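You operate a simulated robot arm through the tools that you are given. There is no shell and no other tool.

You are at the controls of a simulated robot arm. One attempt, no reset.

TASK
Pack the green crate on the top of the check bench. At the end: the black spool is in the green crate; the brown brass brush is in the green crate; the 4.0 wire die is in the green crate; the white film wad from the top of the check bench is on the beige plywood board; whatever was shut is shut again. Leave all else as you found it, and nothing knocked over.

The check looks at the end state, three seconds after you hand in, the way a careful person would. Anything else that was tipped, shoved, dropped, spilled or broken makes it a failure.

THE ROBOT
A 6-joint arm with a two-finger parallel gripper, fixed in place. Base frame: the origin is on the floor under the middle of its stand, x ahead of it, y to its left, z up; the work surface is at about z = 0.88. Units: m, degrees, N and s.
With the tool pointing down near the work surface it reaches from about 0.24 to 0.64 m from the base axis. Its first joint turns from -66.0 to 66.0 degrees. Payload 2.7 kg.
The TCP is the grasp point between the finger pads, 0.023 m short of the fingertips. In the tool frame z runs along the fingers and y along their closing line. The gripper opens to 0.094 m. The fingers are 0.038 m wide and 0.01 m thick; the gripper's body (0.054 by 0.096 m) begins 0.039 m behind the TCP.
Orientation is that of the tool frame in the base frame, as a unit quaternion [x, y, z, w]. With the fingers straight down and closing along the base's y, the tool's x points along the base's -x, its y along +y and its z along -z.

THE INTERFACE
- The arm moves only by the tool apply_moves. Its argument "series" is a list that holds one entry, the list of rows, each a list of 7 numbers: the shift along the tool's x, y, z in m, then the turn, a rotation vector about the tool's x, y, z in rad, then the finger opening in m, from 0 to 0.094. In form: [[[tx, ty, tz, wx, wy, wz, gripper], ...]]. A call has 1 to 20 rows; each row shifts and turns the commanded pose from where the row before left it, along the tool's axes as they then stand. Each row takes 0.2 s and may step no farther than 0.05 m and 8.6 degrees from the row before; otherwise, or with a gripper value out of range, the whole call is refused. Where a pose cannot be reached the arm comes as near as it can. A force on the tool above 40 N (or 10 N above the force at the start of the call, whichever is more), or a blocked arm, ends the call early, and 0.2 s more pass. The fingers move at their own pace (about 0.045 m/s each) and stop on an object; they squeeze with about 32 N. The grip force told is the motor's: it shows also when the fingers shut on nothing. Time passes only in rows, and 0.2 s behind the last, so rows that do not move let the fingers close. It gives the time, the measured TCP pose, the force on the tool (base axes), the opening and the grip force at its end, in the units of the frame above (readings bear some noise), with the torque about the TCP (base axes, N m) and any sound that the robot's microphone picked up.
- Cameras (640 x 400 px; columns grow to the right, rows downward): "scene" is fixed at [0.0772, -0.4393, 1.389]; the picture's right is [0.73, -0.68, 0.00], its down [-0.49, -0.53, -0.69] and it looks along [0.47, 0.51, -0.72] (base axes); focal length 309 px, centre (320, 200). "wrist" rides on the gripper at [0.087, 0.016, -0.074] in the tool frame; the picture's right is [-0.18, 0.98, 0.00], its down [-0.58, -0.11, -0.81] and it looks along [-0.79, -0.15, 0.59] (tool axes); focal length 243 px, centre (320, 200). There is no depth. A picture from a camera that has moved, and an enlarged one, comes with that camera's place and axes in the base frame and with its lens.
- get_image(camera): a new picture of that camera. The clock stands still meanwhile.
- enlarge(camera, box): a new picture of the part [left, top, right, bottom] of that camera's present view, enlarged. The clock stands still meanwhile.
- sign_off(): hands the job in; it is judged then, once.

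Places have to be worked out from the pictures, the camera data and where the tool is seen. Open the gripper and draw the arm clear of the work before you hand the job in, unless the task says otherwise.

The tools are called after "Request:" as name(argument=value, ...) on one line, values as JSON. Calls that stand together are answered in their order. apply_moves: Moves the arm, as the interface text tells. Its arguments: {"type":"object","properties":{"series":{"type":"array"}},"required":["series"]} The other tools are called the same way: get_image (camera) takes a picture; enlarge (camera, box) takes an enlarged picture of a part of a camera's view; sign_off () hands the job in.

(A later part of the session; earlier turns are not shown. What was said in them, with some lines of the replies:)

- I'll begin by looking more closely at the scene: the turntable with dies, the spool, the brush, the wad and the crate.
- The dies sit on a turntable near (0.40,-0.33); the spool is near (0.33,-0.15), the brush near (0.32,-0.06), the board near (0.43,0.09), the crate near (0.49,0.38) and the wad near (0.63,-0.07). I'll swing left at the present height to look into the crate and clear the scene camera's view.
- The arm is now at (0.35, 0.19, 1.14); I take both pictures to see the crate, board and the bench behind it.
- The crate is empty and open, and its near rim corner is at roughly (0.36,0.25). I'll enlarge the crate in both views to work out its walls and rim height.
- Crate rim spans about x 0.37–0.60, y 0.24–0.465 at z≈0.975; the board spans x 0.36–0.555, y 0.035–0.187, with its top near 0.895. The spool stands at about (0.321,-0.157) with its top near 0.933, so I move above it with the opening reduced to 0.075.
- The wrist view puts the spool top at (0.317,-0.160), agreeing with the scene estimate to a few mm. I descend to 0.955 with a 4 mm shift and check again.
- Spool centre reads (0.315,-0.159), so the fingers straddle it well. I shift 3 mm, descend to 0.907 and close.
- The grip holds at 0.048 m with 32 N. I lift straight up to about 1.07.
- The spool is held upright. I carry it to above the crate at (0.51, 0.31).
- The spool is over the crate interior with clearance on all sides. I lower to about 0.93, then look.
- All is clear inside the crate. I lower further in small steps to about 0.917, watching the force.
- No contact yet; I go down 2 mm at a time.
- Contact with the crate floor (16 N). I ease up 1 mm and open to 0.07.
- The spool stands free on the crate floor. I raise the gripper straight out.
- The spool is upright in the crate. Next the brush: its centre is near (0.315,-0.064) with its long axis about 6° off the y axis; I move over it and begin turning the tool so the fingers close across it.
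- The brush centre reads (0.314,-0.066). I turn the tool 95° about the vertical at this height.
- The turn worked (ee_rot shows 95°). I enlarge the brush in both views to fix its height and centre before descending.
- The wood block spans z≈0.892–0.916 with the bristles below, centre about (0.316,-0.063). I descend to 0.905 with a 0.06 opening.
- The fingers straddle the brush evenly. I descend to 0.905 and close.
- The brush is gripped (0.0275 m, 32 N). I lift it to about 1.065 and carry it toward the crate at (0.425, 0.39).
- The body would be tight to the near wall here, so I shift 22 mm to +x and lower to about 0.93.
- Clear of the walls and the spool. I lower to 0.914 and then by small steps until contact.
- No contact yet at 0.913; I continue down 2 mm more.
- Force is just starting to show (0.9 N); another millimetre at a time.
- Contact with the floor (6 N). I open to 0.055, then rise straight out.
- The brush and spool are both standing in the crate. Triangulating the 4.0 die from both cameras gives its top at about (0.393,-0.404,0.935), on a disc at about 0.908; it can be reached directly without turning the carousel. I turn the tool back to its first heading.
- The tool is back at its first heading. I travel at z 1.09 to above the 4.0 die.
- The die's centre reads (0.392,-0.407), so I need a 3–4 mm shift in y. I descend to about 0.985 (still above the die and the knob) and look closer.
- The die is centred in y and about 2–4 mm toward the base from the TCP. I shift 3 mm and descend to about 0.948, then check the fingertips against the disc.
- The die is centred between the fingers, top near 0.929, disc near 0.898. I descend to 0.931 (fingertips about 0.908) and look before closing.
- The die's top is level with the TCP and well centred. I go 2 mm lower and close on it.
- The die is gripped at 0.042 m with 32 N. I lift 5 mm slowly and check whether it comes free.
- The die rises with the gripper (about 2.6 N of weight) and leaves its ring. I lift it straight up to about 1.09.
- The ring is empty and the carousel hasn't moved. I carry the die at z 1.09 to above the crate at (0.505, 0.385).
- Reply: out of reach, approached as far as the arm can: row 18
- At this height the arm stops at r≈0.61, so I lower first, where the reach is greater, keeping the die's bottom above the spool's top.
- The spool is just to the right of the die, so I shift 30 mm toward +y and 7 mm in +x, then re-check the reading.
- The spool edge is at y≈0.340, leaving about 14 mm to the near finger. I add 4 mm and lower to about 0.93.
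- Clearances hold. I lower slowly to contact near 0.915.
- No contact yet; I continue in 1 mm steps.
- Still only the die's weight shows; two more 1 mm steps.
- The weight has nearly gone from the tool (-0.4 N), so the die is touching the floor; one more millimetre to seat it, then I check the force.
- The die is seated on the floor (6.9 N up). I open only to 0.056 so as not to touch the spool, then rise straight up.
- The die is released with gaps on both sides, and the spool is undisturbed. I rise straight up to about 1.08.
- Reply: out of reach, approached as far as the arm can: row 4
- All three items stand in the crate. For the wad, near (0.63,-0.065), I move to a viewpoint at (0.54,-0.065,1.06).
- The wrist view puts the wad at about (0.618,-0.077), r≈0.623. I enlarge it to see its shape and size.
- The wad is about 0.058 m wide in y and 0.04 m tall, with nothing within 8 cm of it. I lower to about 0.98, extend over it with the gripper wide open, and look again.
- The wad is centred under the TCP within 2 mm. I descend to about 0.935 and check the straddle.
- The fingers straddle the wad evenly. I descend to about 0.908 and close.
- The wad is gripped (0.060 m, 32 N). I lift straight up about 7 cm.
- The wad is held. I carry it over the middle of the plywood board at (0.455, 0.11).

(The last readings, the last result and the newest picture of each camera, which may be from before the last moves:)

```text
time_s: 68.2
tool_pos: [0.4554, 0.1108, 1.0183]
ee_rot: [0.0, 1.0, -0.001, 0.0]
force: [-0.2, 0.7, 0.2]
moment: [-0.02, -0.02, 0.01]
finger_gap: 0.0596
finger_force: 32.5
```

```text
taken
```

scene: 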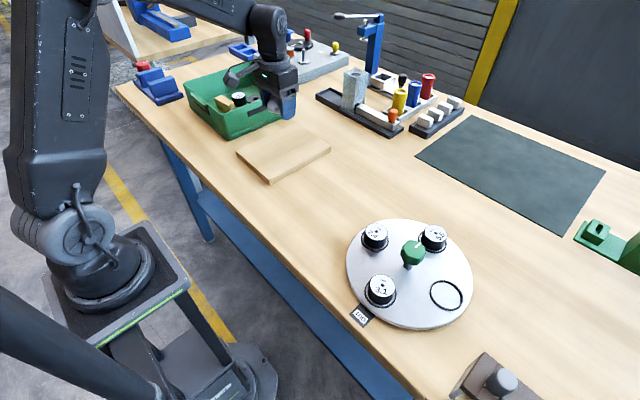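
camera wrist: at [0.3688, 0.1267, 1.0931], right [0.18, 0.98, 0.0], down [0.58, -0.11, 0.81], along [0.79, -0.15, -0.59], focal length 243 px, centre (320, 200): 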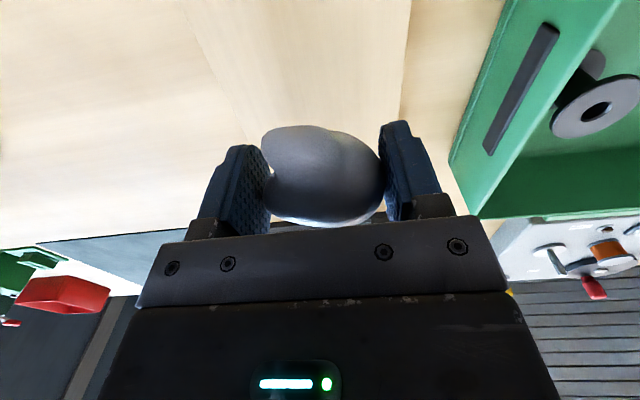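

The board spans y≈0.031–0.175 in this view, so I shift 6 mm to its middle and lower to about 0.932.

Request:
apply_moves(series=[[[0, -0.006, 0.03, 0, 0, 0, 0.04], [0, 0, 0.03, 0, 0, 0, 0.04], [0, 0, 0.026, 0, 0, 0, 0.04], [0, 0, 0, 0, 0, 0, 0.04]]])

Request:
get_image(camera="wrist")

Request:
enlarge(camera="scene", box=[220, 80, 350, 190])

```text
time_s: 69.2
tool_pos: [0.4549, 0.1031, 0.9327]
ee_rot: [-0.001, 1.0, 0.0, 0.001]
force: [-0.2, 0.1, 0.4]
moment: [-0.01, 0.0, -0.02]
finger_gap: 0.06
finger_force: 31.9
```

```text
taken
camera wrist: at [0.3696, 0.1197, 1.0069], right [0.18, 0.98, 0.0], down [0.58, -0.11, 0.81], along [0.79, -0.15, -0.59], focal length 243 px, centre (320, 200)
```

wrist: 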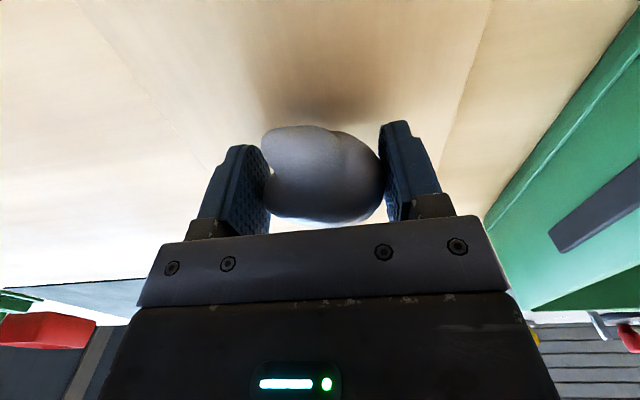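

```text
3.64 times, centred on (285, 135) of scene
camera zoom: at [0.0772, -0.4393, 1.389], right [0.73, -0.68, 0.0], down [-0.49, -0.53, -0.69], along [0.47, 0.51, -0.72], focal length 1124 px, centre (447, 436)
```

zoom: 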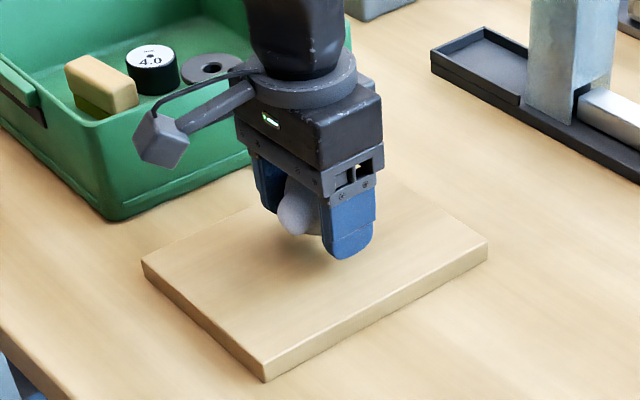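

The wad hangs over the middle of the board. I lower to contact in small steps.

Request:
apply_moves(series=[[[0, 0, 0.004, 0, 0, 0, 0.04], [0, 0, 0.002, 0, 0, 0, 0.04], [0, 0, 0.001, 0, 0, 0, 0.04], [0, 0, 0.001, 0, 0, 0, 0.04], [0, 0, 0, 0, 0, 0, 0.04]]])

```text
time_s: 70.4
tool_pos: [0.456, 0.1032, 0.9247]
ee_rot: [0.0, 1.0, 0.0, 0.001]
force: [-3.1, -1.5, 12.1]
moment: [0.13, 0.15, 0.04]
finger_gap: 0.0596
finger_force: 31.4
```

The wad is on the board (12 N). I ease up 1 mm, open slowly and check that it stays put.

Request:
apply_moves(series=[[[0, 0, -0.001, 0, 0, 0, 0.04], [0, 0, 0, 0, 0, 0, 0.062], [0, 0, 0, 0, 0, 0, 0.07], [0, 0, 0, 0, 0, 0, 0.08], [0, 0, 0, 0, 0, 0, 0.09], [0, 0, 0, 0, 0, 0, 0.09]]])

Request:
get_image(camera="wrist")

```text
time_s: 71.8
tool_pos: [0.4556, 0.1036, 0.9252]
ee_rot: [0.0, 1.0, 0.001, -0.001]
force: [-0.7, -0.8, 0.0]
moment: [0.01, 0.04, 0.02]
finger_gap: 0.0897
finger_force: 0.1
```

```text
taken
camera wrist: at [0.3703, 0.1203, 1.0004], right [0.18, 0.98, 0.0], down [0.58, -0.11, 0.81], along [0.79, -0.15, -0.59], focal length 243 px, centre (320, 200)
```

wrist: 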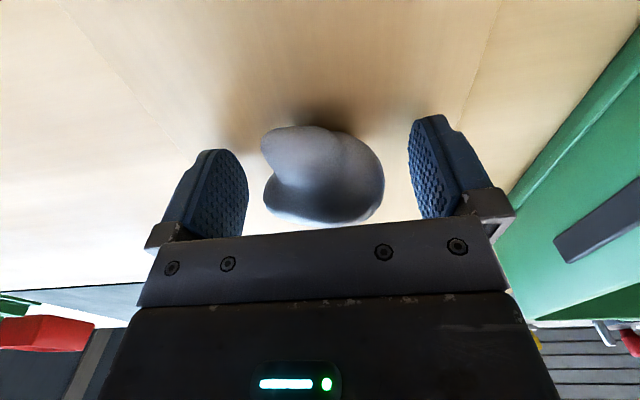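

The wad rests on the board, free of the fingers. I rise straight up and draw back, then inspect everything.

Request:
apply_moves(series=[[[0, 0, -0.02, 0, 0, 0, 0.09], [0, 0, -0.04, 0, 0, 0, 0.09], [0, 0, -0.045, 0, 0, 0, 0.09], [0, 0, -0.045, 0, 0, 0, 0.09], [0.02, -0.02, -0.03, 0, 0, 0, 0.09], [0.02, -0.035, -0.02, 0, 0, 0, 0.09], [0.02, -0.04, -0.01, 0, 0, 0, 0.09], [0.02, -0.04, 0, 0, 0, 0, 0.09], [0.02, -0.04, 0, 0, 0, 0, 0.09], [0, -0.04, 0, 0, 0, 0, 0.09], [0, -0.04, 0, 0, 0, 0, 0.09], [0, 0, 0, 0, 0, 0, 0.09]]])

Request:
get_image(camera="scene")

Request:
get_image(camera="wrist")

Request:
enlarge(camera="scene", box=[176, 55, 340, 190])

Request:
enlarge(camera="scene", box=[330, 200, 490, 340])

```text
time_s: 74.4
tool_pos: [0.3552, -0.1511, 1.1355]
ee_rot: [0.0, 1.0, 0.0, 0.0]
force: [-0.9, 0.2, -0.9]
moment: [0.0, 0.0, -0.04]
finger_gap: 0.0901
finger_force: 0.1
```

```text
taken
```

scene: 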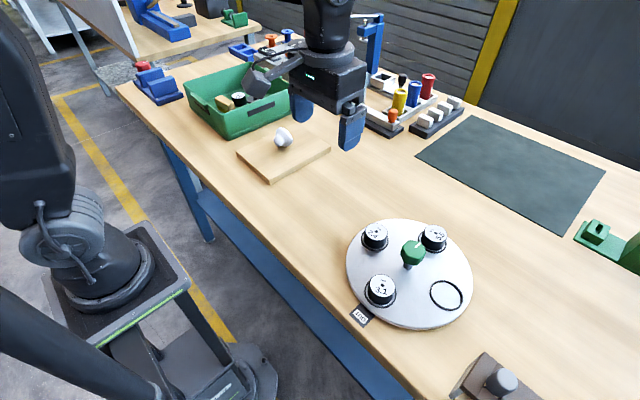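

```text
taken
camera wrist: at [0.269, -0.1351, 1.2103], right [0.18, 0.98, 0.0], down [0.58, -0.11, 0.81], along [0.79, -0.15, -0.59], focal length 243 px, centre (320, 200)
```

wrist: 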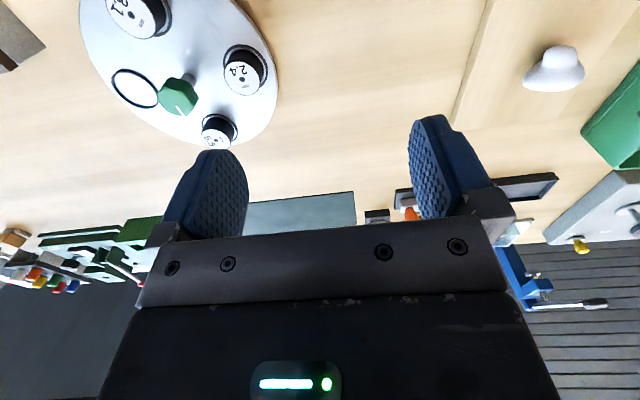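

```text
2.96 times, centred on (258, 122) of scene
camera zoom: at [0.0772, -0.4393, 1.389], right [0.73, -0.68, 0.0], down [-0.49, -0.53, -0.69], along [0.47, 0.51, -0.72], focal length 916 px, centre (504, 430)
```

zoom: 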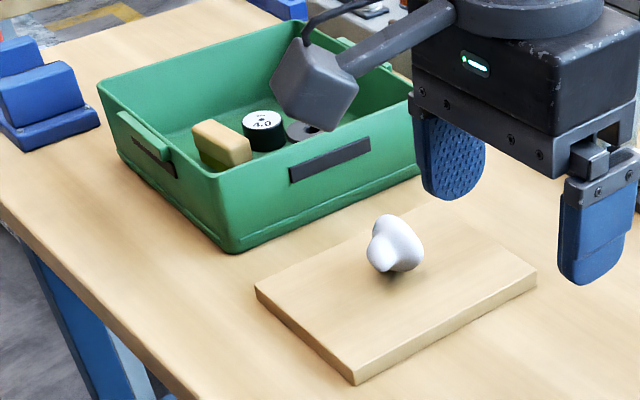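

```text
2.86 times, centred on (410, 270) of scene
camera zoom: at [0.0772, -0.4393, 1.389], right [0.73, -0.68, 0.0], down [-0.49, -0.53, -0.69], along [0.47, 0.51, -0.72], focal length 884 px, centre (63, 0)
```

zoom: 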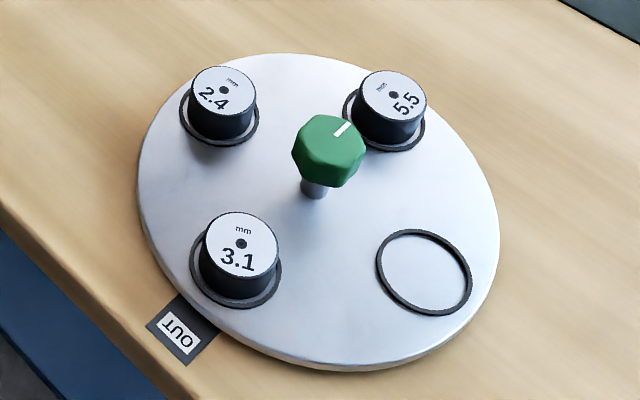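

The spool, brush and 4.0 die stand in the green crate, and the wad rests in the middle of the board. The carousel, the other dies, the crate and the board are where they were. I opened nothing, so there is nothing to shut. The gripper is open and drawn well clear, so I hand in.

Request:
sign_off()

```text
The job is handed in.
```

The job is handed in, and my last pictures show everything the task asked for in place.

- **Crate:** The black spool, the brown brass brush and the 4.0 wire die are all standing upright in the green crate.
- **Board:** The white film wad is resting in the middle of the plywood board.
- **Everything else:** I lifted the 4.0 die straight out of its ring. The carousel wasn't turned, and the other three dies are still in their places. The crate and board show no movement against the first pictures. I saw nothing tipped or knocked over.
- **Shut again:** I found nothing that had to be opened, so there was nothing to shut.

The gripper is open and drawn back above the bench, clear of the work.
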